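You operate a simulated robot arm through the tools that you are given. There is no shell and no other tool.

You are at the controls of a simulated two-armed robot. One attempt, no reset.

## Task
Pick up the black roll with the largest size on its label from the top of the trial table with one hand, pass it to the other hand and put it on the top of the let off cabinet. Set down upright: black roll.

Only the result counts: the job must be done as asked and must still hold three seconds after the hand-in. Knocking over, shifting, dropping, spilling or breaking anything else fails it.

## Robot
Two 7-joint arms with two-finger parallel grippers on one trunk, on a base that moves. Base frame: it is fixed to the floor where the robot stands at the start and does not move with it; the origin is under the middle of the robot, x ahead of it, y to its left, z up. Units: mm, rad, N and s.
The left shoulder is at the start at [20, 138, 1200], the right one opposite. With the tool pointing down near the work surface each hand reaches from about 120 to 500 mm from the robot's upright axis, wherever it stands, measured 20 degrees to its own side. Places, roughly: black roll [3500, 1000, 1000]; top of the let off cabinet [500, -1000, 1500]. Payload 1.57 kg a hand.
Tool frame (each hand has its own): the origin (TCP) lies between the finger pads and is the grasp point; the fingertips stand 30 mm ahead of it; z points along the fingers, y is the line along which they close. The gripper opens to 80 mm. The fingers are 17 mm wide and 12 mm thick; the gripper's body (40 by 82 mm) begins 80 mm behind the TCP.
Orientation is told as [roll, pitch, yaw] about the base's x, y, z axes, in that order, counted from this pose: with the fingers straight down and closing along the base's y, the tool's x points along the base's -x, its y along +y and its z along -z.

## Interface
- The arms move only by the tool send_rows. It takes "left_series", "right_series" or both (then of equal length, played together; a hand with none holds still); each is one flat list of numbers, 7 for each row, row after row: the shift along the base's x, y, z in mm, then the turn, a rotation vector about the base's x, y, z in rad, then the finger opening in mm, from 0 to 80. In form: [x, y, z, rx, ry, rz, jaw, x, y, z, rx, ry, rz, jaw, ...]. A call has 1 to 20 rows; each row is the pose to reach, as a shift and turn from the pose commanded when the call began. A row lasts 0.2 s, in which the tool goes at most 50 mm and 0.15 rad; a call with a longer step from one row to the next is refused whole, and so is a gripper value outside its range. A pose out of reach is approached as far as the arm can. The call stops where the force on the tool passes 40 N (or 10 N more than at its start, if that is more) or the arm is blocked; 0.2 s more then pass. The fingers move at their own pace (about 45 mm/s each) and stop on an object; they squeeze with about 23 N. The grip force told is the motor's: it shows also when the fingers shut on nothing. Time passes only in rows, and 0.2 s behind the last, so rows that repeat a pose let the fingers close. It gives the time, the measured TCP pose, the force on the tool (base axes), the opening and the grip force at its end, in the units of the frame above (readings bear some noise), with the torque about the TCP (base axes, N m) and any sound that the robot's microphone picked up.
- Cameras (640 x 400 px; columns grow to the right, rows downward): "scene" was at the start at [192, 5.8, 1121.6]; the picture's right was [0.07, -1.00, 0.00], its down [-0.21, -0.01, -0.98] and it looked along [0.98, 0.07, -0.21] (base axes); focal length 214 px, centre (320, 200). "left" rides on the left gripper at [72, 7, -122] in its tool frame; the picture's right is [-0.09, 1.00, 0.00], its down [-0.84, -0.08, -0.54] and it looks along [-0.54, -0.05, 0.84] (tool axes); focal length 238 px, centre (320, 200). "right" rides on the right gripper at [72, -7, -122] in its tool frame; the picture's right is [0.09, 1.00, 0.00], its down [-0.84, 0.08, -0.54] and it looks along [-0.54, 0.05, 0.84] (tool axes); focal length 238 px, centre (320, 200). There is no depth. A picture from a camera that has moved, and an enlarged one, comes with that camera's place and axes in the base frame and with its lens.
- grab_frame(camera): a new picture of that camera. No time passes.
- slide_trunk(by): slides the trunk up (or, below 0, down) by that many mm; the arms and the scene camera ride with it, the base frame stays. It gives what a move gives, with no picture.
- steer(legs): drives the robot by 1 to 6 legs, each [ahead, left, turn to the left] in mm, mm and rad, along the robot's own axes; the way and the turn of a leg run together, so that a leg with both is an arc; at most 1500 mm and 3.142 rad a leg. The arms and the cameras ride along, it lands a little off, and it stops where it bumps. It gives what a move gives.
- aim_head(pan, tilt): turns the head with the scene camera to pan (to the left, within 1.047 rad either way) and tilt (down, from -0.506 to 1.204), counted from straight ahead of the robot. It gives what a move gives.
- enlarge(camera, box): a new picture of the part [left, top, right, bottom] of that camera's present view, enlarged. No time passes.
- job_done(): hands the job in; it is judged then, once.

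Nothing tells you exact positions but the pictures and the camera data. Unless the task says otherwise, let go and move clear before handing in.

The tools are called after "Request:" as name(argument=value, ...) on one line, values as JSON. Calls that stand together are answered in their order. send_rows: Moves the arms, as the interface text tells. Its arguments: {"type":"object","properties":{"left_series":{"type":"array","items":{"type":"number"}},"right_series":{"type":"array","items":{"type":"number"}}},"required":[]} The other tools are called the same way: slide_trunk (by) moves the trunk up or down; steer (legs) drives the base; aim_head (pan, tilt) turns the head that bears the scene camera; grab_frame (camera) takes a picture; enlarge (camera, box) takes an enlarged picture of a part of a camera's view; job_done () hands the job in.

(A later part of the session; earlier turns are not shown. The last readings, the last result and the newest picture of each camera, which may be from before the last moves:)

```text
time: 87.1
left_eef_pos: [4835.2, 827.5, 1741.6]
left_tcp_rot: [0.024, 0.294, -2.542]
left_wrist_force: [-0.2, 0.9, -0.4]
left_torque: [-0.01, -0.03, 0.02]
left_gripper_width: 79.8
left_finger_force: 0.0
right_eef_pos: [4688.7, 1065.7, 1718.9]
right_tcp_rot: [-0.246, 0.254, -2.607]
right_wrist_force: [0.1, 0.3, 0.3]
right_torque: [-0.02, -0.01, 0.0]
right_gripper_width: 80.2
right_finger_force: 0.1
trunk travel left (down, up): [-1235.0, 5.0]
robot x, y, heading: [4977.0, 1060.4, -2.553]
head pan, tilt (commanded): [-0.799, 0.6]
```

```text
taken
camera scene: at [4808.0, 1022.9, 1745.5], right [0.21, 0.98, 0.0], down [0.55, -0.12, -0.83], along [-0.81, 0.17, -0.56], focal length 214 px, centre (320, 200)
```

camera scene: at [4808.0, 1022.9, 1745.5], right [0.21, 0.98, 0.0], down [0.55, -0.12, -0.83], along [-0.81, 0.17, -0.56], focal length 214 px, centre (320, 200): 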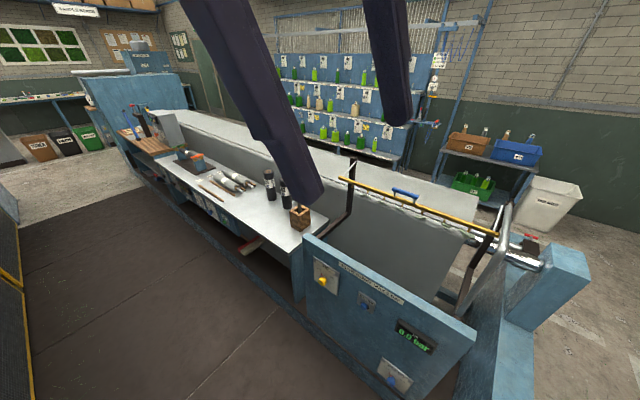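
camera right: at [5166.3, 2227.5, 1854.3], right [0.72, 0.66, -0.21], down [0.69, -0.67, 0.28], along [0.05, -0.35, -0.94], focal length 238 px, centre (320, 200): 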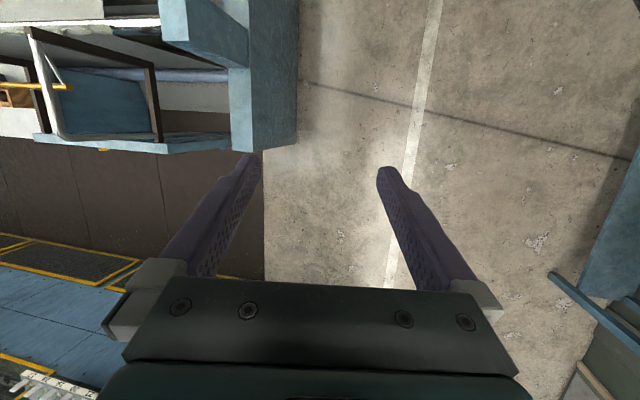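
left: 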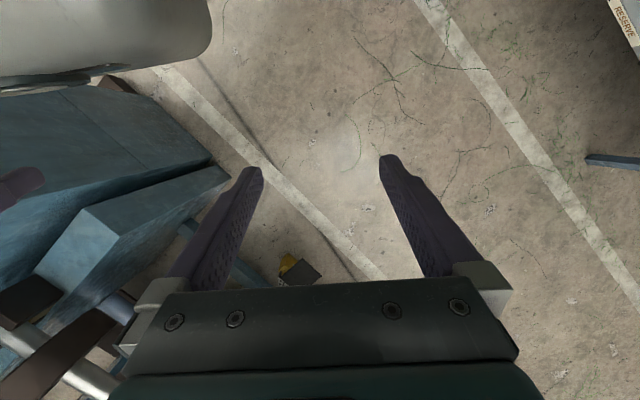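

Now I see the table: two standing black rolls with label bands, a wooden block with a pen, and other rolls lying. Let me zoom.

Request:
enlarge(camera="scene", box=[160, 130, 352, 250])

Request:
aim_head(pan=-0.35, tilt=0.5)

Request:
enlarge(camera="scene", box=[240, 140, 400, 260])

```text
3.33 times, centred on (256, 190) of scene
camera zoom: at [4808.0, 1022.9, 1745.5], right [0.21, 0.98, 0.0], down [0.55, -0.12, -0.83], along [-0.81, 0.17, -0.56], focal length 715 px, centre (533, 233)
```

zoom: 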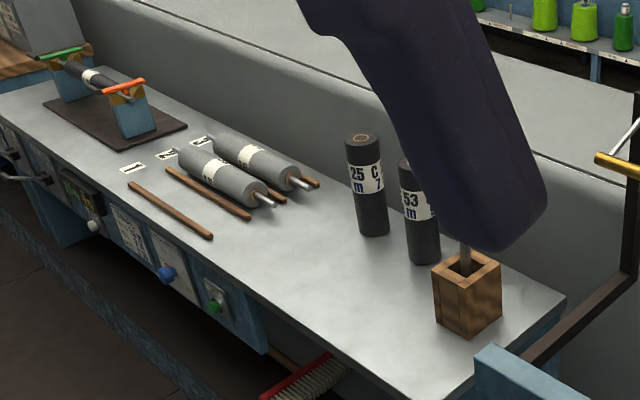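

```text
time: 88.0
left_eef_pos: [4836.2, 827.3, 1740.8]
left_tcp_rot: [0.02, 0.294, -2.544]
left_wrist_force: [1.0, 0.7, -0.6]
left_torque: [-0.01, 0.01, 0.0]
left_gripper_width: 80.0
left_finger_force: 0.0
right_eef_pos: [4688.3, 1065.1, 1720.8]
right_tcp_rot: [-0.243, 0.253, -2.607]
right_wrist_force: [-0.6, 0.7, -0.6]
right_torque: [-0.01, -0.01, -0.01]
right_gripper_width: 80.2
right_finger_force: 0.0
trunk travel left (down, up): [-1235.0, 5.0]
robot x, y, heading: [4981.3, 1060.4, -2.552]
head pan, tilt (commanded): [-0.351, 0.499]
```

```text
3.33 times, centred on (320, 200) of scene
camera zoom: at [4806.1, 983.2, 1754.6], right [-0.24, 0.97, 0.0], down [0.47, 0.11, -0.88], along [-0.85, -0.21, -0.48], focal length 715 px, centre (320, 200)
```

zoom: 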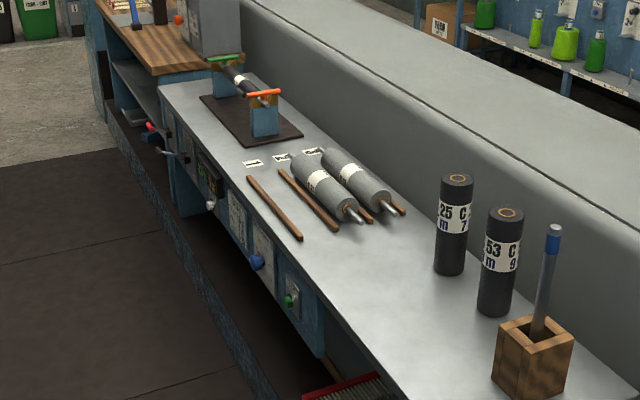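

Two standing black rolls ("…53", "…25") and a third black roll clamped in a holder, all labelled. I'll drive up beside them to read the labels fully.

Request:
steer(legs=[[0, 0, 0.05], [1000, 0, 0]])

Request:
aim_head(pan=-0.9, tilt=0.7)

Request:
grab_frame(camera="scene")

Request:
aim_head(pan=-0.3, tilt=0.6)

Request:
grab_frame(camera="scene")

```text
time: 93.7
left_eef_pos: [4025.4, 210.1, 1741.0]
left_tcp_rot: [0.022, 0.294, -2.496]
left_wrist_force: [-0.8, -0.2, 0.0]
left_torque: [0.02, 0.01, 0.04]
left_gripper_width: 80.2
left_finger_force: 0.0
right_eef_pos: [3869.2, 440.1, 1719.3]
right_tcp_rot: [-0.246, 0.252, -2.56]
right_wrist_force: [-0.3, 0.0, 0.4]
right_torque: [0.01, 0.0, 0.0]
right_gripper_width: 79.9
right_finger_force: 0.1
trunk travel left (down, up): [-1235.0, 5.0]
robot x, y, heading: [4158.3, 448.5, -2.503]
head pan, tilt (commanded): [-0.351, 0.499]
```

```text
time: 94.6
left_eef_pos: [4024.9, 209.2, 1740.7]
left_tcp_rot: [0.022, 0.295, -2.495]
left_wrist_force: [0.2, 0.5, 0.4]
left_torque: [-0.02, -0.02, 0.01]
left_gripper_width: 80.1
left_finger_force: 0.0
right_eef_pos: [3867.6, 440.6, 1720.0]
right_tcp_rot: [-0.244, 0.253, -2.56]
right_wrist_force: [0.4, 0.4, -0.3]
right_torque: [0.01, 0.01, -0.01]
right_gripper_width: 79.8
right_finger_force: 0.1
trunk travel left (down, up): [-1235.0, 5.0]
robot x, y, heading: [4157.5, 450.0, -2.5]
head pan, tilt (commanded): [-0.901, 0.7]
```

```text
taken
camera scene: at [3994.2, 411.9, 1736.9], right [0.26, 0.97, 0.0], down [0.62, -0.17, -0.77], along [-0.74, 0.2, -0.64], focal length 214 px, centre (320, 200)
```

scene: 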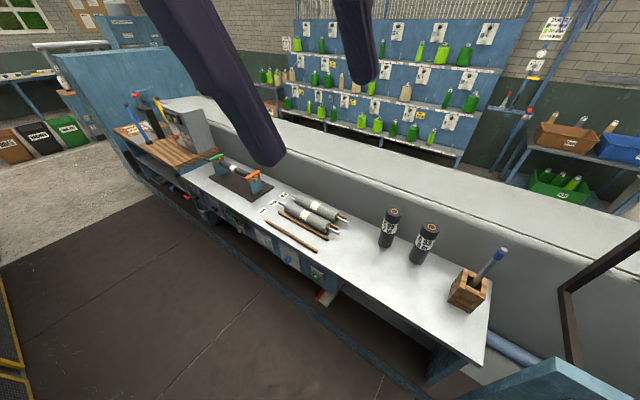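

```text
time: 95.6
left_eef_pos: [4025.3, 209.4, 1740.2]
left_tcp_rot: [0.021, 0.295, -2.495]
left_wrist_force: [0.6, -0.7, 0.0]
left_torque: [-0.01, 0.01, 0.0]
left_gripper_width: 80.2
left_finger_force: 0.0
right_eef_pos: [3868.5, 440.5, 1718.9]
right_tcp_rot: [-0.244, 0.254, -2.559]
right_wrist_force: [0.0, -0.5, -1.0]
right_torque: [0.0, 0.01, -0.01]
right_gripper_width: 80.0
right_finger_force: 0.1
trunk travel left (down, up): [-1235.0, 5.0]
robot x, y, heading: [4158.2, 448.6, -2.503]
head pan, tilt (commanded): [-0.3, 0.6]
```

```text
taken
camera scene: at [3992.9, 360.7, 1745.5], right [-0.33, 0.94, 0.0], down [0.53, 0.19, -0.82], along [-0.78, -0.27, -0.57], focal length 214 px, centre (320, 200)
```

scene: 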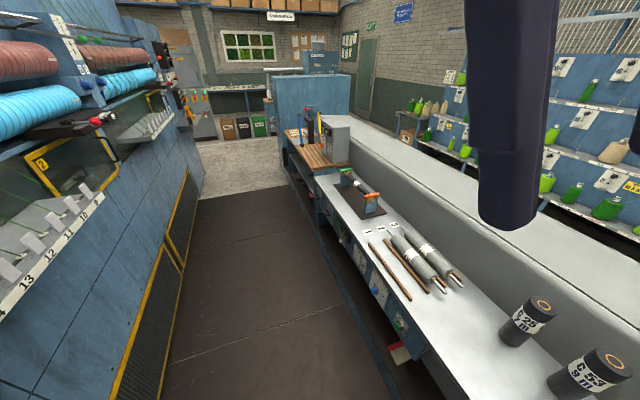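

Request:
enlarge(camera="scene", box=[480, 280, 640, 400])

Request:
enlarge(camera="scene", box=[320, 160, 480, 300])

Request:
aim_head(pan=-0.9, tilt=0.7)

Request:
enlarge(camera="scene", box=[350, 180, 510, 310])

Request:
enlarge(camera="scene", box=[180, 140, 360, 270])

```text
3.33 times, centred on (560, 340) of scene
camera zoom: at [3992.9, 360.7, 1745.5], right [-0.33, 0.94, 0.0], down [0.53, 0.19, -0.82], along [-0.78, -0.27, -0.57], focal length 715 px, centre (-480, -267)
```

zoom: 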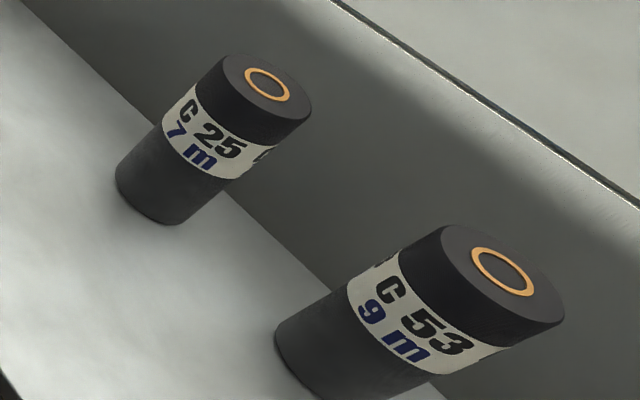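

```text
2.86 times, centred on (400, 230) of scene
camera zoom: at [3992.9, 360.7, 1745.5], right [-0.33, 0.94, 0.0], down [0.53, 0.19, -0.82], along [-0.78, -0.27, -0.57], focal length 613 px, centre (91, 114)
```

zoom: 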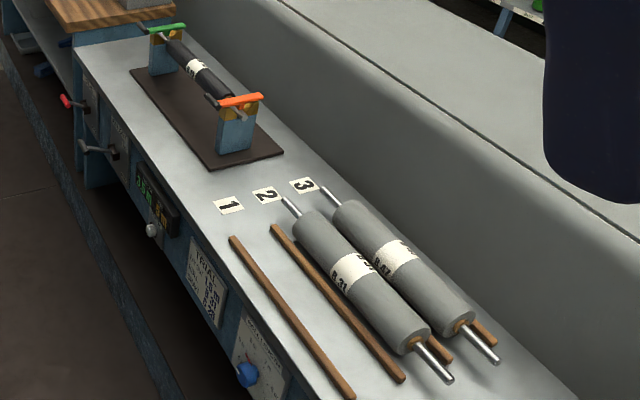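

```text
time: 96.6
left_eef_pos: [4025.5, 209.3, 1741.0]
left_tcp_rot: [0.02, 0.295, -2.497]
left_wrist_force: [0.7, 0.0, -0.4]
left_torque: [0.01, -0.01, 0.01]
left_gripper_width: 79.9
left_finger_force: 0.0
right_eef_pos: [3868.7, 440.0, 1718.9]
right_tcp_rot: [-0.245, 0.254, -2.561]
right_wrist_force: [-0.1, -0.5, -0.4]
right_torque: [-0.01, 0.02, -0.01]
right_gripper_width: 80.0
right_finger_force: 0.1
trunk travel left (down, up): [-1235.0, 5.0]
robot x, y, heading: [4154.7, 447.6, -2.502]
head pan, tilt (commanded): [-0.901, 0.7]
```

```text
3.08 times, centred on (430, 245) of scene
camera zoom: at [3994.2, 411.9, 1736.9], right [0.26, 0.97, 0.0], down [0.62, -0.17, -0.77], along [-0.74, 0.2, -0.64], focal length 660 px, centre (-18, 62)
```

zoom: 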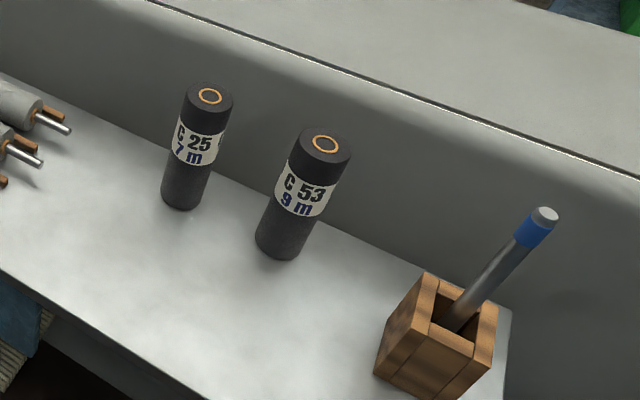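

```text
3.08 times, centred on (270, 205) of scene
camera zoom: at [3994.2, 411.9, 1736.9], right [0.26, 0.97, 0.0], down [0.62, -0.17, -0.77], along [-0.74, 0.2, -0.64], focal length 660 px, centre (474, 185)
```

zoom: 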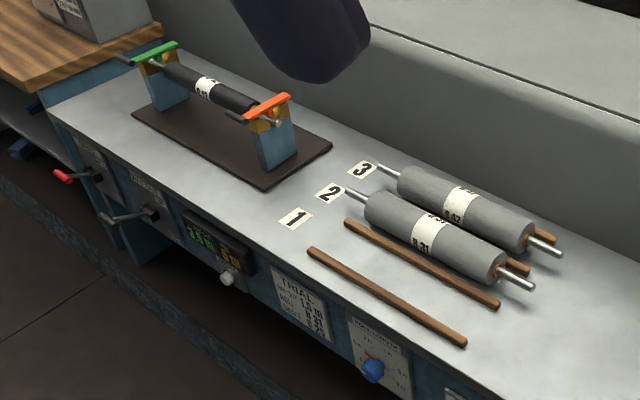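

Target: the standing black roll "C 53 / 9 m" at about (3503, 1051), vs "C 25 / 7 m". I'll turn to face the table and look down to see the clearance at my base.

Request:
steer(legs=[[0, 0, -1.571]])

Request:
aim_head(pan=0.0, tilt=1.2)

Request:
grab_frame(camera="scene")

Request:
aim_head(pan=0.2, tilt=0.7)

Request:
grab_frame(camera="scene")

Request:
grab_frame(camera="left")

```text
time: 100.9
left_eef_pos: [3915.5, 582.2, 1742.4]
left_tcp_rot: [0.021, 0.296, 2.217]
left_wrist_force: [0.3, -0.6, 0.5]
left_torque: [-0.03, 0.02, -0.01]
left_gripper_width: 80.0
left_finger_force: 0.0
right_eef_pos: [4148.0, 738.1, 1720.0]
right_tcp_rot: [-0.244, 0.253, 2.152]
right_wrist_force: [-0.4, -0.2, 0.6]
right_torque: [0.02, 0.02, 0.0]
right_gripper_width: 80.0
right_finger_force: 0.1
trunk travel left (down, up): [-1235.0, 5.0]
robot x, y, heading: [4157.0, 452.0, 2.208]
head pan, tilt (commanded): [-0.901, 0.7]
```

```text
time: 102.1
left_eef_pos: [3917.3, 581.6, 1741.7]
left_tcp_rot: [0.019, 0.296, 2.217]
left_wrist_force: [-0.3, 0.0, 0.1]
left_torque: [0.02, 0.01, 0.02]
left_gripper_width: 80.2
left_finger_force: 0.1
right_eef_pos: [4148.6, 739.0, 1720.3]
right_tcp_rot: [-0.243, 0.254, 2.15]
right_wrist_force: [0.5, 0.3, 0.1]
right_torque: [0.04, 0.0, -0.01]
right_gripper_width: 80.1
right_finger_force: 0.1
trunk travel left (down, up): [-1235.0, 5.0]
robot x, y, heading: [4158.6, 450.2, 2.205]
head pan, tilt (commanded): [0.0, 1.201]
```

```text
taken
camera scene: at [4063.6, 574.6, 1701.0], right [0.8, 0.6, 0.0], down [0.55, -0.75, -0.36], along [-0.22, 0.29, -0.93], focal length 214 px, centre (320, 200)
```

scene: 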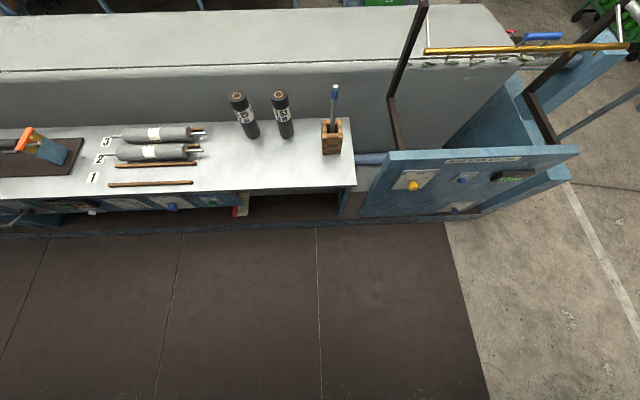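

```text
time: 103.0
left_eef_pos: [3917.2, 581.9, 1742.1]
left_tcp_rot: [0.021, 0.296, 2.217]
left_wrist_force: [0.0, 0.5, -0.4]
left_torque: [-0.01, -0.01, 0.0]
left_gripper_width: 80.0
left_finger_force: 0.0
right_eef_pos: [4147.3, 738.6, 1719.9]
right_tcp_rot: [-0.244, 0.252, 2.151]
right_wrist_force: [-0.7, 0.0, -0.8]
right_torque: [0.02, -0.02, 0.02]
right_gripper_width: 80.2
right_finger_force: 0.1
trunk travel left (down, up): [-1235.0, 5.0]
robot x, y, heading: [4154.2, 450.9, 2.206]
head pan, tilt (commanded): [0.201, 0.7]
```

```text
taken
camera scene: at [4033.8, 586.4, 1736.8], right [0.67, 0.74, 0.0], down [0.48, -0.43, -0.76], along [-0.57, 0.51, -0.64], focal length 214 px, centre (320, 200)
```

scene: 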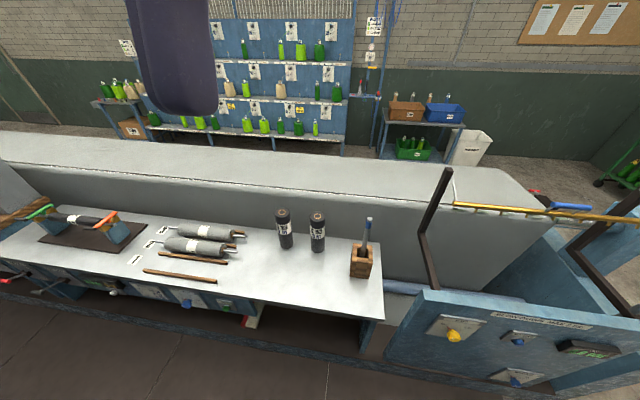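

```text
taken
camera left: at [3933.3, 552.8, 1878.2], right [-0.85, -0.52, -0.01], down [-0.51, 0.82, 0.27], along [-0.14, 0.24, -0.96], focal length 238 px, centre (320, 200)
```

left: 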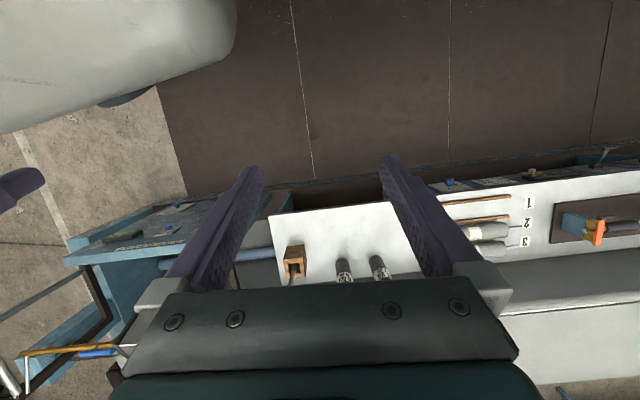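

The roll is about 870 mm ahead and 170 mm left of my axis, with open space under the table end. I'll creep closer in small steps.

Request:
steer(legs=[[200, 0, 0]])

Request:
steer(legs=[[100, 0, 0]])

Request:
aim_head(pan=0.3, tilt=0.9)

Request:
grab_frame(camera="scene")

```text
time: 104.6
left_eef_pos: [3799.4, 738.8, 1742.0]
left_tcp_rot: [0.019, 0.295, 2.217]
left_wrist_force: [0.2, -0.9, 0.2]
left_torque: [0.02, 0.0, -0.01]
left_gripper_width: 79.9
left_finger_force: 0.0
right_eef_pos: [4031.1, 896.3, 1719.8]
right_tcp_rot: [-0.244, 0.253, 2.153]
right_wrist_force: [-1.0, -0.2, 0.0]
right_torque: [-0.02, 0.01, -0.01]
right_gripper_width: 80.3
right_finger_force: 0.1
trunk travel left (down, up): [-1235.0, 5.0]
robot x, y, heading: [4037.3, 606.1, 2.212]
head pan, tilt (commanded): [0.201, 0.7]
```

```text
time: 105.7
left_eef_pos: [3740.2, 816.8, 1741.0]
left_tcp_rot: [0.019, 0.294, 2.217]
left_wrist_force: [0.6, 0.1, -0.1]
left_torque: [-0.03, -0.03, -0.01]
left_gripper_width: 79.9
left_finger_force: 0.0
right_eef_pos: [3972.1, 974.1, 1719.2]
right_tcp_rot: [-0.246, 0.254, 2.154]
right_wrist_force: [-0.6, 0.4, 0.2]
right_torque: [-0.03, 0.01, 0.03]
right_gripper_width: 80.0
right_finger_force: 0.0
trunk travel left (down, up): [-1235.0, 5.0]
robot x, y, heading: [3981.6, 683.6, 2.208]
head pan, tilt (commanded): [0.201, 0.7]
```

```text
time: 106.4
left_eef_pos: [3741.3, 816.7, 1741.6]
left_tcp_rot: [0.021, 0.296, 2.217]
left_wrist_force: [-0.4, 0.3, -0.1]
left_torque: [-0.01, 0.01, -0.01]
left_gripper_width: 79.9
left_finger_force: 0.1
right_eef_pos: [3973.1, 974.7, 1719.3]
right_tcp_rot: [-0.245, 0.252, 2.153]
right_wrist_force: [0.0, 0.2, 0.4]
right_torque: [0.02, -0.04, 0.01]
right_gripper_width: 80.1
right_finger_force: 0.0
trunk travel left (down, up): [-1235.0, 5.0]
robot x, y, heading: [3982.4, 686.2, 2.212]
head pan, tilt (commanded): [0.3, 0.901]
```

```text
taken
camera scene: at [3860.7, 809.5, 1720.8], right [0.59, 0.81, 0.0], down [0.63, -0.46, -0.62], along [-0.5, 0.37, -0.78], focal length 214 px, centre (320, 200)
```

scene: 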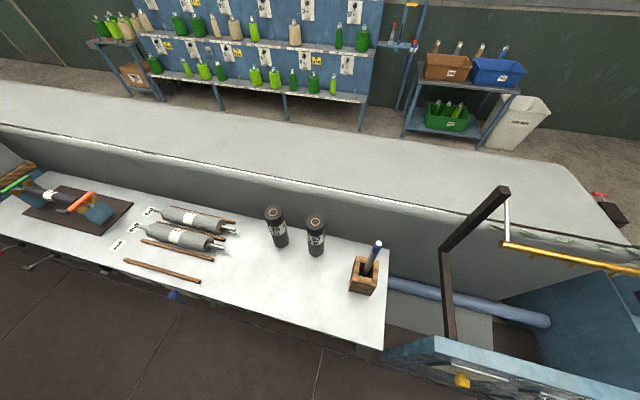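

I'm now about 580 mm from the roll. I'll zoom on the roll to measure its diameter and height.

Request:
enlarge(camera="scene", box=[250, 190, 400, 310])

Request:
enlarge(camera="scene", box=[0, 160, 150, 250])

```text
3.33 times, centred on (325, 250) of scene
camera zoom: at [3860.7, 809.5, 1720.8], right [0.59, 0.81, 0.0], down [0.63, -0.46, -0.62], along [-0.5, 0.37, -0.78], focal length 715 px, centre (303, 33)
```

zoom: 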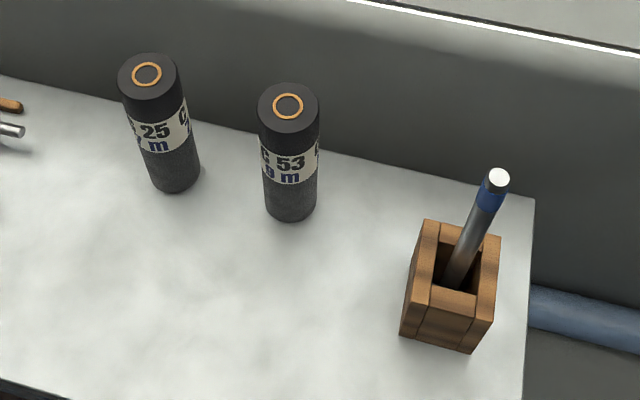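

```text
4.27 times, centred on (75, 205) of scene
camera zoom: at [3860.7, 809.5, 1720.8], right [0.59, 0.81, 0.0], down [0.63, -0.46, -0.62], along [-0.5, 0.37, -0.78], focal length 915 px, centre (1365, 179)
```

zoom: 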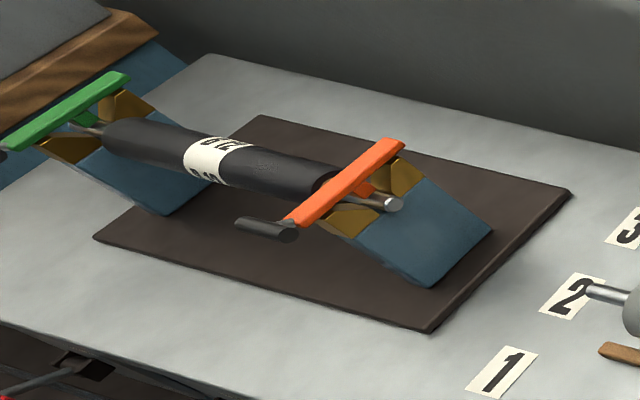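

The holder roll carries a smaller number, so C 53 (about 71 mm diameter, ~238 mm tall) is the target. I'll lower the trunk to working height, with hands still clear of the table objects.

Request:
slide_trunk(by=-400)

Request:
slide_trunk(by=-150)

Request:
aim_head(pan=0.25, tilt=0.5)

Request:
grab_frame(camera="scene")

```text
time: 110.3
left_eef_pos: [3741.9, 816.1, 1341.8]
left_tcp_rot: [0.019, 0.295, 2.219]
left_wrist_force: [0.6, 0.1, 0.0]
left_torque: [0.01, 0.01, -0.02]
left_gripper_width: 80.2
left_finger_force: 0.1
right_eef_pos: [3971.0, 974.7, 1319.4]
right_tcp_rot: [-0.244, 0.253, 2.154]
right_wrist_force: [-0.3, 0.1, -0.4]
right_torque: [-0.01, -0.04, -0.05]
right_gripper_width: 80.0
right_finger_force: 0.1
trunk travel left (down, up): [-835.0, 405.0]
robot x, y, heading: [3982.9, 685.7, 2.211]
head pan, tilt (commanded): [0.3, 0.901]
```

```text
time: 112.0
left_eef_pos: [3741.0, 816.8, 1192.4]
left_tcp_rot: [0.021, 0.295, 2.218]
left_wrist_force: [0.0, -0.3, 0.4]
left_torque: [0.0, -0.02, 0.02]
left_gripper_width: 80.3
left_finger_force: 0.1
right_eef_pos: [3971.9, 973.8, 1169.3]
right_tcp_rot: [-0.243, 0.255, 2.153]
right_wrist_force: [0.0, 0.1, -0.5]
right_torque: [-0.02, -0.01, 0.05]
right_gripper_width: 80.1
right_finger_force: 0.2
trunk travel left (down, up): [-685.0, 555.0]
robot x, y, heading: [3984.0, 685.9, 2.209]
head pan, tilt (commanded): [0.3, 0.901]
```

```text
time: 112.9
left_eef_pos: [3741.0, 817.0, 1191.8]
left_tcp_rot: [0.021, 0.296, 2.22]
left_wrist_force: [0.4, -0.4, -0.1]
left_torque: [0.0, -0.01, 0.0]
left_gripper_width: 79.9
left_finger_force: 0.1
right_eef_pos: [3972.5, 974.6, 1169.8]
right_tcp_rot: [-0.244, 0.254, 2.154]
right_wrist_force: [1.1, 0.9, -0.5]
right_torque: [0.01, -0.02, 0.01]
right_gripper_width: 79.8
right_finger_force: 0.0
trunk travel left (down, up): [-685.0, 555.0]
robot x, y, heading: [3982.9, 685.0, 2.21]
head pan, tilt (commanded): [0.25, 0.499]
```

```text
taken
camera scene: at [3851.0, 822.2, 1204.5], right [0.63, 0.78, 0.0], down [0.37, -0.3, -0.88], along [-0.68, 0.55, -0.48], focal length 214 px, centre (320, 200)
```

scene: 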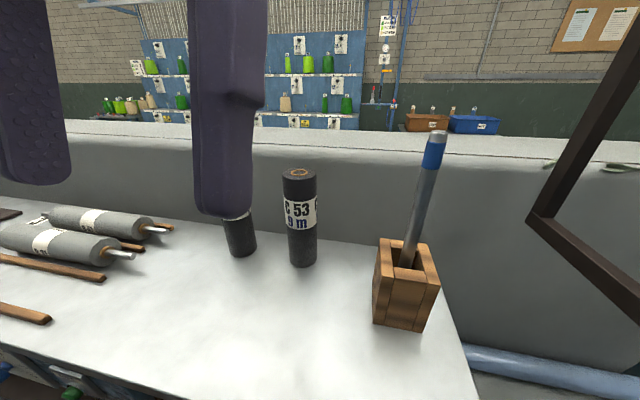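

Request:
enlarge(camera="scene", box=[240, 150, 360, 280])

```text
3.08 times, centred on (300, 215) of scene
camera zoom: at [3851.0, 822.2, 1204.5], right [0.63, 0.78, 0.0], down [0.37, -0.3, -0.88], along [-0.68, 0.55, -0.48], focal length 660 px, centre (382, 154)
```

zoom: 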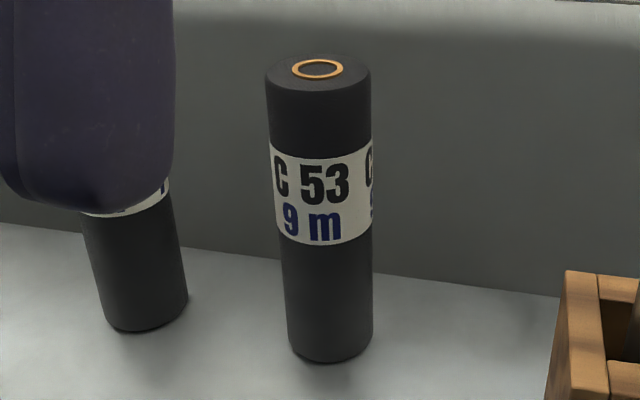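

The roll is at about (3496, 1054), z from ~797 to 1038. I'll tilt the left hand forward (fingers 30° below horizontal) and bring it to a pre-grasp spot in front of the roll.

Request:
send_rows(left_series=[-15.5, 11.6, -15, 0.1071, 0.0809, 0, 80, -31, 23.3, -30, 0.2142, 0.1618, 0, 80, -46.6, 34.9, -45, 0.3213, 0.2426, 0, 80, -62.1, 46.6, -60, 0.4284, 0.3235, 0, 80, -77.6, 58.2, -75, 0.5355, 0.4044, 0, 80, -93.1, 69.8, -90, 0.6425, 0.4853, 0, 80, -108.6, 81.5, -105, 0.7496, 0.5662, 0, 80, -124.2, 93.1, -120, 0.8567, 0.647, 0, 80, -139.7, 104.8, -135, 0.9638, 0.7279, 0, 80, -155.2, 116.4, -150, 1.0709, 0.8088, 0, 80])

Request:
grab_frame(camera="left")

Request:
grab_frame(camera="scene")

```text
time: 115.1
left_eef_pos: [3587.3, 934.4, 1041.9]
left_tcp_rot: [0.02, -1.05, 2.219]
left_wrist_force: [-0.6, 0.2, 0.1]
left_torque: [0.05, -0.02, 0.04]
left_gripper_width: 79.9
left_finger_force: 0.0
right_eef_pos: [3972.6, 974.1, 1169.3]
right_tcp_rot: [-0.244, 0.252, 2.153]
right_wrist_force: [-0.1, 0.0, -0.8]
right_torque: [0.02, -0.02, 0.01]
right_gripper_width: 79.8
right_finger_force: 0.0
trunk travel left (down, up): [-685.0, 555.0]
robot x, y, heading: [3978.6, 688.5, 2.211]
head pan, tilt (commanded): [0.25, 0.499]
```

```text
taken
camera left: at [3668.5, 818.4, 1039.8], right [-0.81, -0.58, 0.09], down [0.1, 0.01, 0.99], along [-0.58, 0.82, 0.05], focal length 238 px, centre (320, 200)
```

left: 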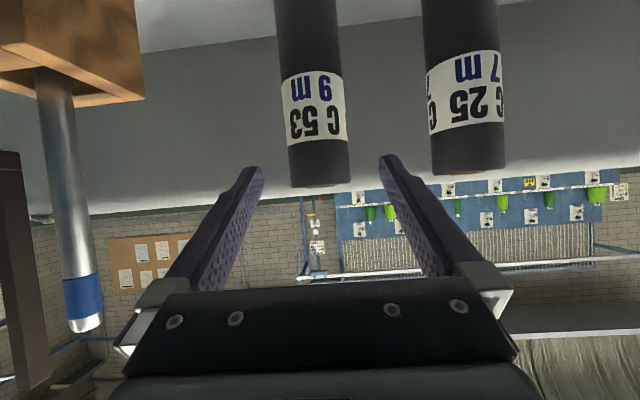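

```text
taken
camera scene: at [3851.0, 822.2, 1204.6], right [0.63, 0.78, 0.0], down [0.37, -0.3, -0.88], along [-0.68, 0.55, -0.48], focal length 214 px, centre (320, 200)
```

scene: 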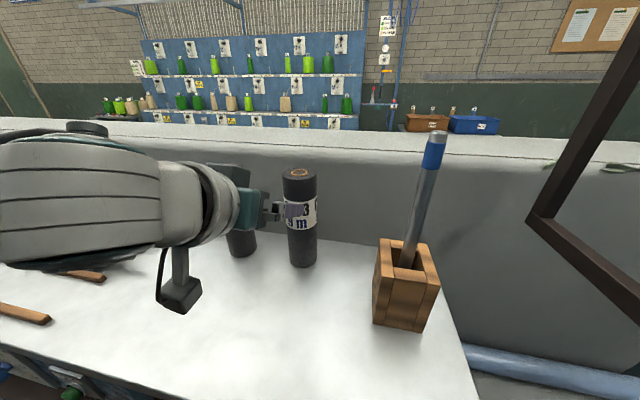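

Request:
enlarge(camera="left", box=[240, 60, 400, 200])

```text
2.86 times, centred on (320, 130) of left
camera zoom: at [3668.5, 818.4, 1039.8], right [-0.81, -0.58, 0.09], down [0.1, 0.01, 0.99], along [-0.58, 0.82, 0.05], focal length 681 px, centre (320, 400)
```

zoom: 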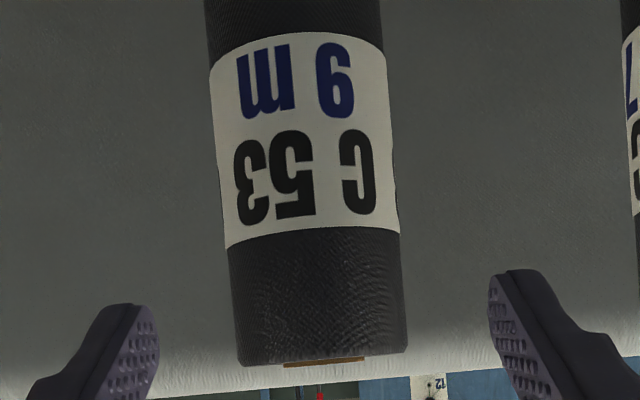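

The roll sits nearly centered between the fingers. I'll lower the hand to mid-roll height, move partly forward and recheck alignment.

Request:
send_rows(left_series=[0.5, 0.4, -42, 0, 0, 0, 80, 1.1, 0.8, -85, 0, 0, 0, 80, 1.6, 1.2, -127, 0, 0, 0, 80, -19.5, 29.1, -127, 0, 0, 0, 80, -40.7, 57, -127, 0, 0, 0, 80])

Request:
grab_frame(camera="left")

Request:
grab_frame(camera="scene")

```text
time: 116.3
left_eef_pos: [3547.5, 992.4, 916.5]
left_tcp_rot: [0.018, -1.049, 2.22]
left_wrist_force: [0.3, 0.6, -0.2]
left_torque: [0.02, -0.03, 0.0]
left_gripper_width: 80.1
left_finger_force: 0.1
right_eef_pos: [3970.4, 974.1, 1169.0]
right_tcp_rot: [-0.246, 0.254, 2.154]
right_wrist_force: [-0.8, 0.1, 0.7]
right_torque: [0.0, 0.0, -0.02]
right_gripper_width: 79.7
right_finger_force: 0.2
trunk travel left (down, up): [-685.0, 555.0]
robot x, y, heading: [3983.0, 685.0, 2.209]
head pan, tilt (commanded): [0.25, 0.499]
```

```text
taken
camera left: at [3628.9, 876.2, 913.3], right [-0.81, -0.58, 0.09], down [0.1, 0.01, 0.99], along [-0.58, 0.82, 0.05], focal length 238 px, centre (320, 200)
```

left: 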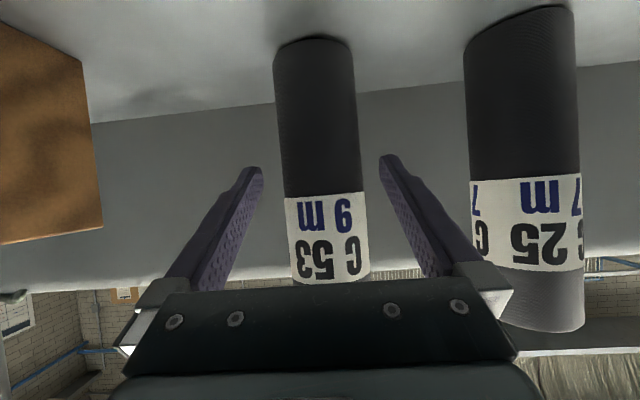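

```text
taken
camera scene: at [3850.9, 822.3, 1204.7], right [0.63, 0.78, 0.0], down [0.37, -0.3, -0.88], along [-0.68, 0.55, -0.48], focal length 214 px, centre (320, 200)
```

scene: 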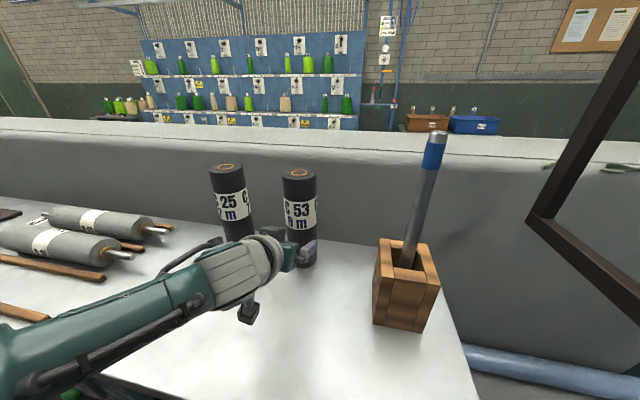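

Request:
enlarge(camera="left", box=[230, 130, 410, 250])

```text
3.33 times, centred on (320, 190) of left
camera zoom: at [3628.9, 876.2, 913.3], right [-0.81, -0.58, 0.09], down [0.1, 0.01, 0.99], along [-0.58, 0.82, 0.05], focal length 794 px, centre (320, 233)
```

zoom: 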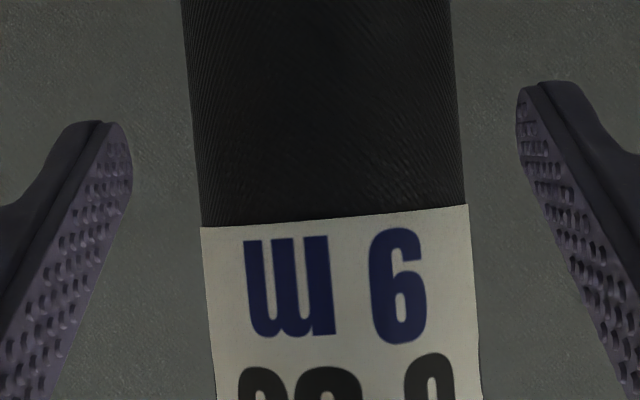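

Alignment is within about 1 mm. I'll move forward slowly to straddle the roll.

Request:
send_rows(left_series=[-6.1, 7.8, 0, 0, 0, 0, 80, -12.2, 15.7, 0, 0, 0, 0, 80, -18.3, 23.5, 0, 0, 0, 0, 80, -24.4, 31.4, 0, 0, 0, 0, 80])

Request:
grab_frame(camera="left")

```text
time: 117.3
left_eef_pos: [3521.9, 1023.1, 914.2]
left_tcp_rot: [0.018, -1.047, 2.221]
left_wrist_force: [-0.6, 0.6, 0.3]
left_torque: [-0.02, 0.0, 0.0]
left_gripper_width: 80.1
left_finger_force: 0.1
right_eef_pos: [3972.1, 975.2, 1169.0]
right_tcp_rot: [-0.244, 0.253, 2.153]
right_wrist_force: [-0.5, 0.2, -0.2]
right_torque: [-0.02, 0.03, 0.05]
right_gripper_width: 80.0
right_finger_force: 0.1
trunk travel left (down, up): [-685.0, 555.0]
robot x, y, heading: [3982.2, 690.6, 2.21]
head pan, tilt (commanded): [0.25, 0.499]
```

```text
taken
camera left: at [3604.5, 907.5, 912.3], right [-0.81, -0.58, 0.09], down [0.1, 0.01, 0.99], along [-0.58, 0.82, 0.05], focal length 238 px, centre (320, 200)
```

left: 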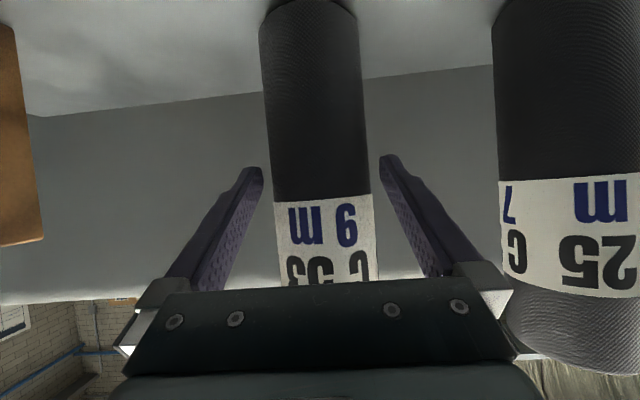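

Request:
send_rows(left_series=[-6, 8, 0, 0, 0, 0, 80, -12.1, 15.9, 0, 0, 0, 0, 80, -18.1, 23.9, 0, 0, 0, 0, 80, -24, 31.6, 0, 0, 0, 0, 80])

Request:
grab_frame(camera="left")

Request:
grab_frame(camera="scene")

```text
time: 118.3
left_eef_pos: [3506.0, 1039.8, 926.8]
left_tcp_rot: [0.019, -1.047, 2.221]
left_wrist_force: [-0.2, 0.6, 0.5]
left_torque: [0.01, -0.01, 0.01]
left_gripper_width: 79.9
left_finger_force: 0.1
left hand out of reach, approached as far as the arm can: row 2, 3, 4
right_eef_pos: [3971.3, 975.0, 1168.9]
right_tcp_rot: [-0.243, 0.252, 2.154]
right_wrist_force: [0.1, -0.1, 0.5]
right_torque: [0.0, -0.02, 0.02]
right_gripper_width: 80.1
right_finger_force: 0.1
trunk travel left (down, up): [-685.0, 555.0]
robot x, y, heading: [3982.2, 685.6, 2.206]
head pan, tilt (commanded): [0.25, 0.499]
```

```text
taken
camera left: at [3587.7, 925.5, 923.9], right [-0.81, -0.58, 0.09], down [0.1, 0.01, 0.99], along [-0.58, 0.82, 0.05], focal length 238 px, centre (320, 200)
```

left: 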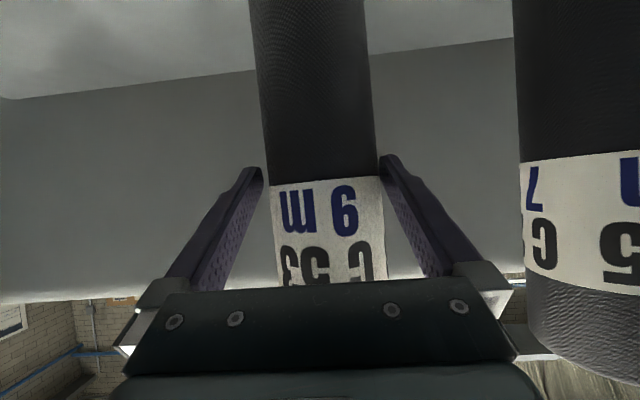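

```text
taken
camera scene: at [3851.1, 822.3, 1204.6], right [0.63, 0.78, 0.0], down [0.37, -0.3, -0.88], along [-0.68, 0.55, -0.48], focal length 214 px, centre (320, 200)
```

scene: 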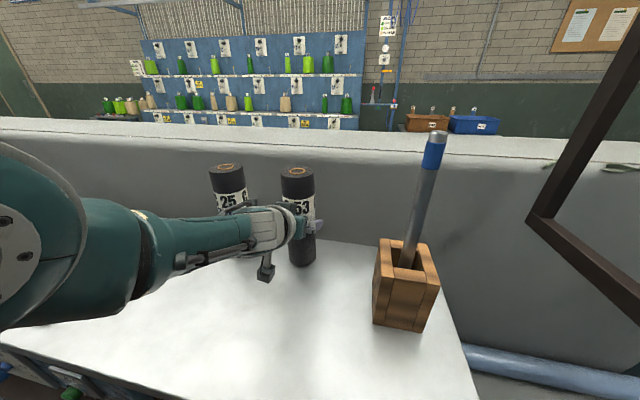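

The arm ran out of reach about 17 mm short. I'll back off, lower the trunk so the shoulder is closer in height, then raise the hand and approach again (2 mm further left).

Request:
send_rows(left_series=[10.9, -16.4, 0, 0, 0, 0, 80, 22.4, -32.8, 0, 0, 0, 0, 80, 34.4, -48.6, 0, 0, 0, 0, 80])

Request:
slide_trunk(by=-60)

Request:
grab_frame(camera="left")

```text
time: 119.1
left_eef_pos: [3538.6, 991.0, 925.7]
left_tcp_rot: [0.019, -1.046, 2.221]
left_wrist_force: [0.1, 1.0, 0.2]
left_torque: [0.04, -0.02, -0.03]
left_gripper_width: 80.1
left_finger_force: 0.1
left hand out of reach, approached as far as the arm can: row 1
right_eef_pos: [3971.5, 974.1, 1169.7]
right_tcp_rot: [-0.245, 0.253, 2.154]
right_wrist_force: [0.2, 0.4, -0.2]
right_torque: [0.02, 0.02, 0.01]
right_gripper_width: 80.0
right_finger_force: 0.1
trunk travel left (down, up): [-685.0, 555.0]
robot x, y, heading: [3984.2, 685.2, 2.209]
head pan, tilt (commanded): [0.25, 0.499]
```

```text
time: 120.1
left_eef_pos: [3538.8, 992.2, 865.7]
left_tcp_rot: [0.019, -1.048, 2.22]
left_wrist_force: [-0.8, 0.9, 0.9]
left_torque: [0.0, 0.03, 0.0]
left_gripper_width: 80.3
left_finger_force: 0.0
right_eef_pos: [3971.8, 973.6, 1109.0]
right_tcp_rot: [-0.245, 0.252, 2.153]
right_wrist_force: [0.1, -0.3, 0.5]
right_torque: [-0.01, 0.01, -0.02]
right_gripper_width: 79.8
right_finger_force: 0.1
trunk travel left (down, up): [-625.0, 615.0]
robot x, y, heading: [3980.3, 685.4, 2.213]
head pan, tilt (commanded): [0.25, 0.499]
```

```text
taken
camera left: at [3620.0, 876.4, 863.7], right [-0.81, -0.58, 0.09], down [0.1, 0.01, 0.99], along [-0.58, 0.82, 0.05], focal length 238 px, centre (320, 200)
```

left: 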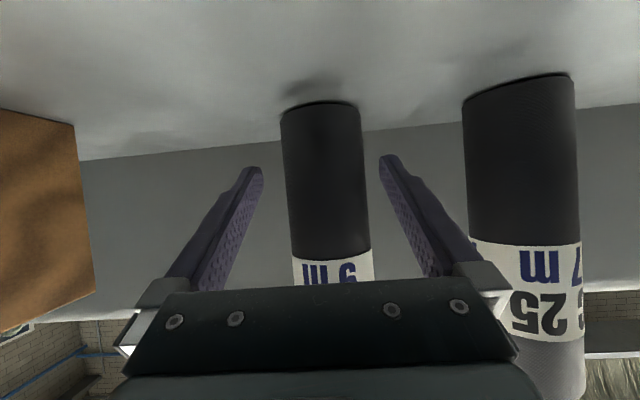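

Request:
send_rows(left_series=[0, 0, 32, 0, 0, 0, 80, 0, 0, 64, 0, 0, 0, 80, 0, 0, 96, 0, 0, 0, 80])

Request:
slide_trunk(by=-50)

Request:
grab_frame(camera="left")

Request:
enlarge(camera="left", box=[230, 130, 410, 250])

```text
time: 120.9
left_eef_pos: [3538.6, 993.6, 962.3]
left_tcp_rot: [0.02, -1.048, 2.216]
left_wrist_force: [0.4, 0.3, 0.6]
left_torque: [0.05, 0.04, -0.02]
left_gripper_width: 79.9
left_finger_force: 0.1
right_eef_pos: [3972.3, 974.8, 1109.3]
right_tcp_rot: [-0.244, 0.254, 2.154]
right_wrist_force: [0.5, -0.2, -0.5]
right_torque: [-0.01, 0.02, 0.03]
right_gripper_width: 79.8
right_finger_force: 0.1
trunk travel left (down, up): [-625.0, 615.0]
robot x, y, heading: [3981.7, 688.0, 2.211]
head pan, tilt (commanded): [0.25, 0.499]
```

```text
time: 121.8
left_eef_pos: [3539.7, 992.3, 912.1]
left_tcp_rot: [0.02, -1.046, 2.219]
left_wrist_force: [0.1, -0.5, -0.1]
left_torque: [-0.02, 0.0, 0.01]
left_gripper_width: 79.8
left_finger_force: 0.0
right_eef_pos: [3971.3, 974.4, 1059.1]
right_tcp_rot: [-0.245, 0.253, 2.154]
right_wrist_force: [-0.9, 0.2, -0.5]
right_torque: [0.0, -0.03, 0.0]
right_gripper_width: 79.9
right_finger_force: 0.1
trunk travel left (down, up): [-575.0, 665.0]
robot x, y, heading: [3976.7, 685.0, 2.21]
head pan, tilt (commanded): [0.25, 0.499]
```

```text
taken
camera left: at [3621.1, 877.9, 910.0], right [-0.81, -0.58, 0.09], down [0.1, 0.01, 0.99], along [-0.58, 0.82, 0.05], focal length 238 px, centre (320, 200)
```

left: 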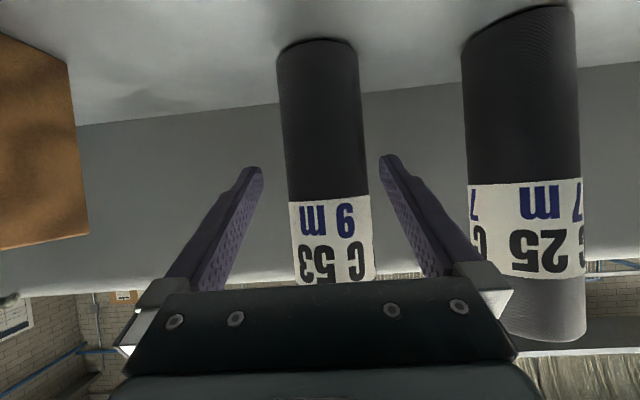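

```text
3.33 times, centred on (320, 190) of left
camera zoom: at [3621.1, 877.9, 910.0], right [-0.81, -0.58, 0.09], down [0.1, 0.01, 0.99], along [-0.58, 0.82, 0.05], focal length 794 px, centre (320, 233)
```

zoom: 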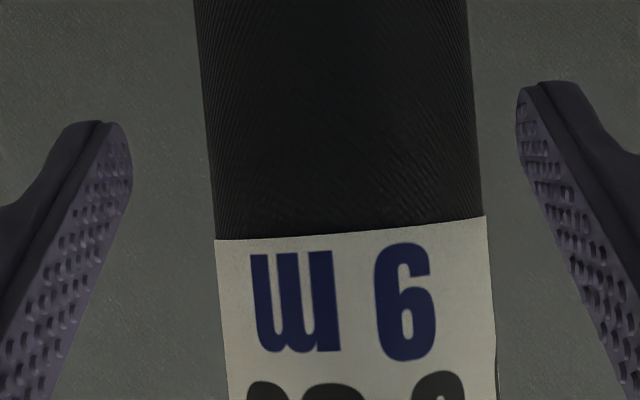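

The first approach nudged the roll a few mm left (still upright). I'll verify with the scene camera that it's standing clear and realign.

Request:
grab_frame(camera="scene")

Request:
send_rows(left_series=[-3.4, -2.5, 0, 0, 0, 0, 80, -9.4, 5.5, 0, 0, 0, 0, 80, -15.4, 13.4, 0, 0, 0, 0, 80])

Request:
enlarge(camera="left", box=[230, 130, 410, 250])

```text
taken
camera scene: at [3850.9, 822.3, 1094.6], right [0.63, 0.78, 0.0], down [0.37, -0.3, -0.88], along [-0.68, 0.55, -0.48], focal length 214 px, centre (320, 200)
```

scene: 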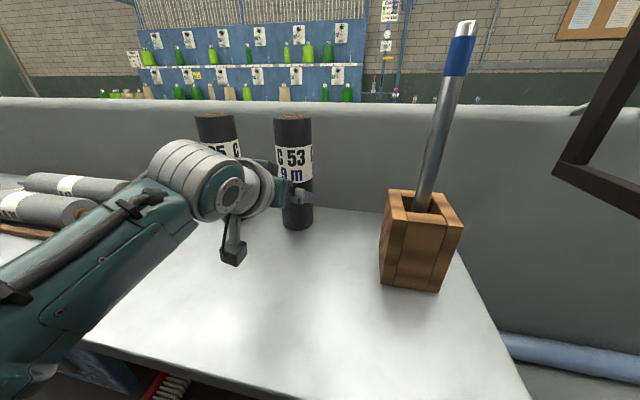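

```text
time: 122.6
left_eef_pos: [3524.6, 1006.1, 912.7]
left_tcp_rot: [0.02, -1.048, 2.221]
left_wrist_force: [0.1, -0.2, 0.5]
left_torque: [0.01, 0.01, 0.01]
left_gripper_width: 80.3
left_finger_force: 0.1
right_eef_pos: [3970.8, 974.0, 1059.4]
right_tcp_rot: [-0.243, 0.254, 2.152]
right_wrist_force: [0.4, 0.7, 0.4]
right_torque: [-0.01, -0.01, 0.01]
right_gripper_width: 80.2
right_finger_force: 0.1
trunk travel left (down, up): [-575.0, 665.0]
robot x, y, heading: [3981.9, 686.6, 2.212]
head pan, tilt (commanded): [0.25, 0.499]
```

```text
3.33 times, centred on (320, 190) of left
camera zoom: at [3605.6, 891.3, 909.9], right [-0.81, -0.58, 0.09], down [0.1, 0.01, 0.99], along [-0.58, 0.82, 0.05], focal length 794 px, centre (320, 233)
```

zoom: 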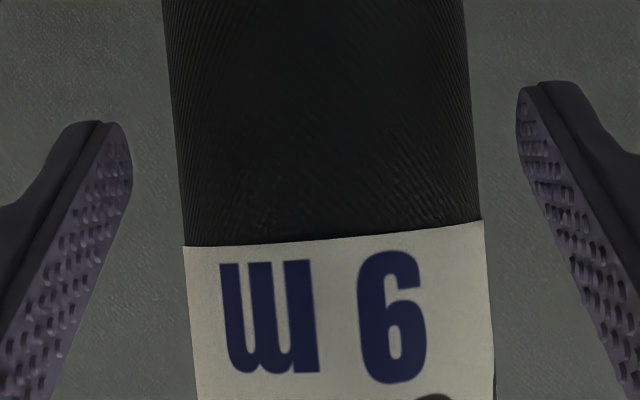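

Aligned within 0.5 mm now. Continuing forward in small steps.

Request:
send_rows(left_series=[-6.4, 7.7, 0, 0, 0, 0, 80, -12.4, 15.7, 0, 0, 0, 0, 80, -18.4, 23.6, 0, 0, 0, 0, 80])

Request:
enlarge(camera="left", box=[230, 130, 410, 250])

```text
time: 123.4
left_eef_pos: [3505.6, 1029.4, 913.2]
left_tcp_rot: [0.019, -1.049, 2.22]
left_wrist_force: [0.1, -0.2, -0.1]
left_torque: [0.01, -0.02, -0.01]
left_gripper_width: 80.0
left_finger_force: 0.0
right_eef_pos: [3972.9, 974.1, 1059.9]
right_tcp_rot: [-0.244, 0.253, 2.155]
right_wrist_force: [-0.5, -0.4, -0.5]
right_torque: [-0.01, 0.01, 0.0]
right_gripper_width: 79.9
right_finger_force: 0.1
trunk travel left (down, up): [-575.0, 665.0]
robot x, y, heading: [3980.3, 683.5, 2.217]
head pan, tilt (commanded): [0.25, 0.499]
```

```text
3.33 times, centred on (320, 190) of left
camera zoom: at [3587.5, 914.5, 910.2], right [-0.81, -0.58, 0.09], down [0.1, 0.01, 0.99], along [-0.58, 0.82, 0.05], focal length 794 px, centre (320, 233)
```

zoom: 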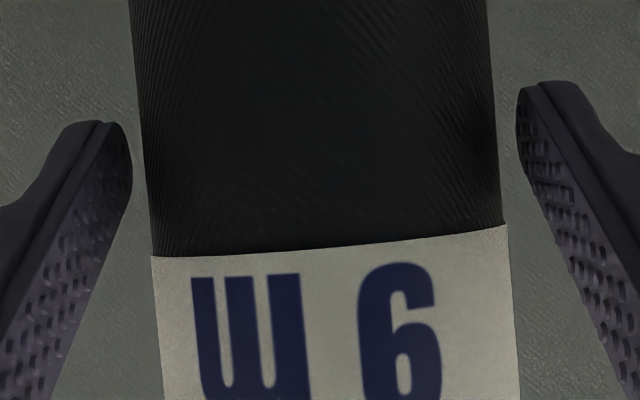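

Request:
send_rows(left_series=[-5, 6.6, 0, 0, 0, 0, 80, -9.7, 12.8, 0, 0, 0, 0, 80, -14.5, 19.1, 0, 0, 0, 0, 80])

Request:
grab_frame(camera="left")

Request:
grab_frame(camera="scene")

```text
time: 124.2
left_eef_pos: [3491.4, 1047.8, 913.9]
left_tcp_rot: [0.021, -1.048, 2.22]
left_wrist_force: [-0.3, 0.0, 0.4]
left_torque: [0.0, -0.01, 0.01]
left_gripper_width: 79.8
left_finger_force: 0.0
right_eef_pos: [3971.9, 973.8, 1059.9]
right_tcp_rot: [-0.243, 0.252, 2.154]
right_wrist_force: [0.7, -0.2, 0.1]
right_torque: [0.01, -0.01, -0.02]
right_gripper_width: 80.1
right_finger_force: 0.0
trunk travel left (down, up): [-575.0, 665.0]
robot x, y, heading: [3982.5, 688.2, 2.211]
head pan, tilt (commanded): [0.25, 0.499]
```

```text
taken
camera left: at [3572.8, 933.2, 910.6], right [-0.81, -0.58, 0.09], down [0.1, 0.01, 0.99], along [-0.58, 0.82, 0.05], focal length 238 px, centre (320, 200)
```

left: 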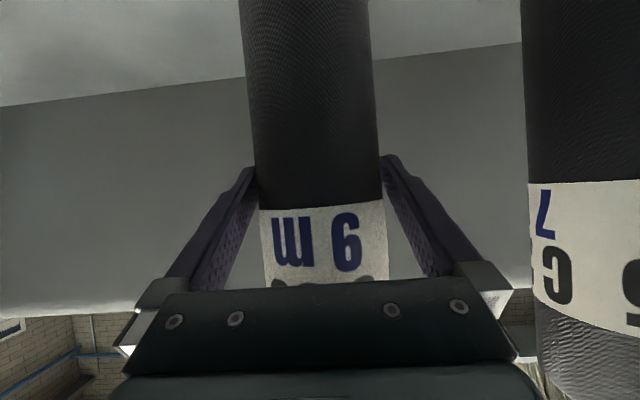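

```text
taken
camera scene: at [3850.9, 822.3, 1094.6], right [0.63, 0.78, 0.0], down [0.37, -0.3, -0.88], along [-0.68, 0.55, -0.48], focal length 214 px, centre (320, 200)
```

scene: 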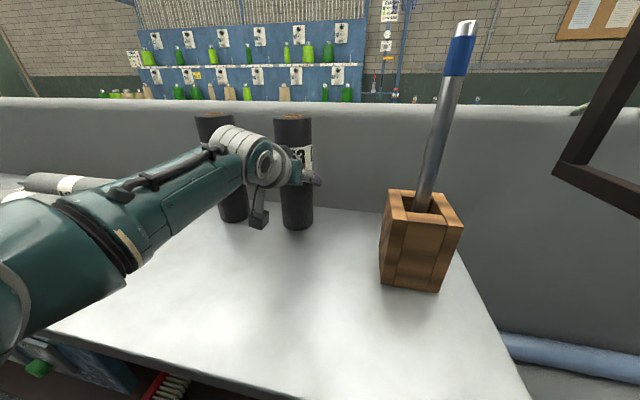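

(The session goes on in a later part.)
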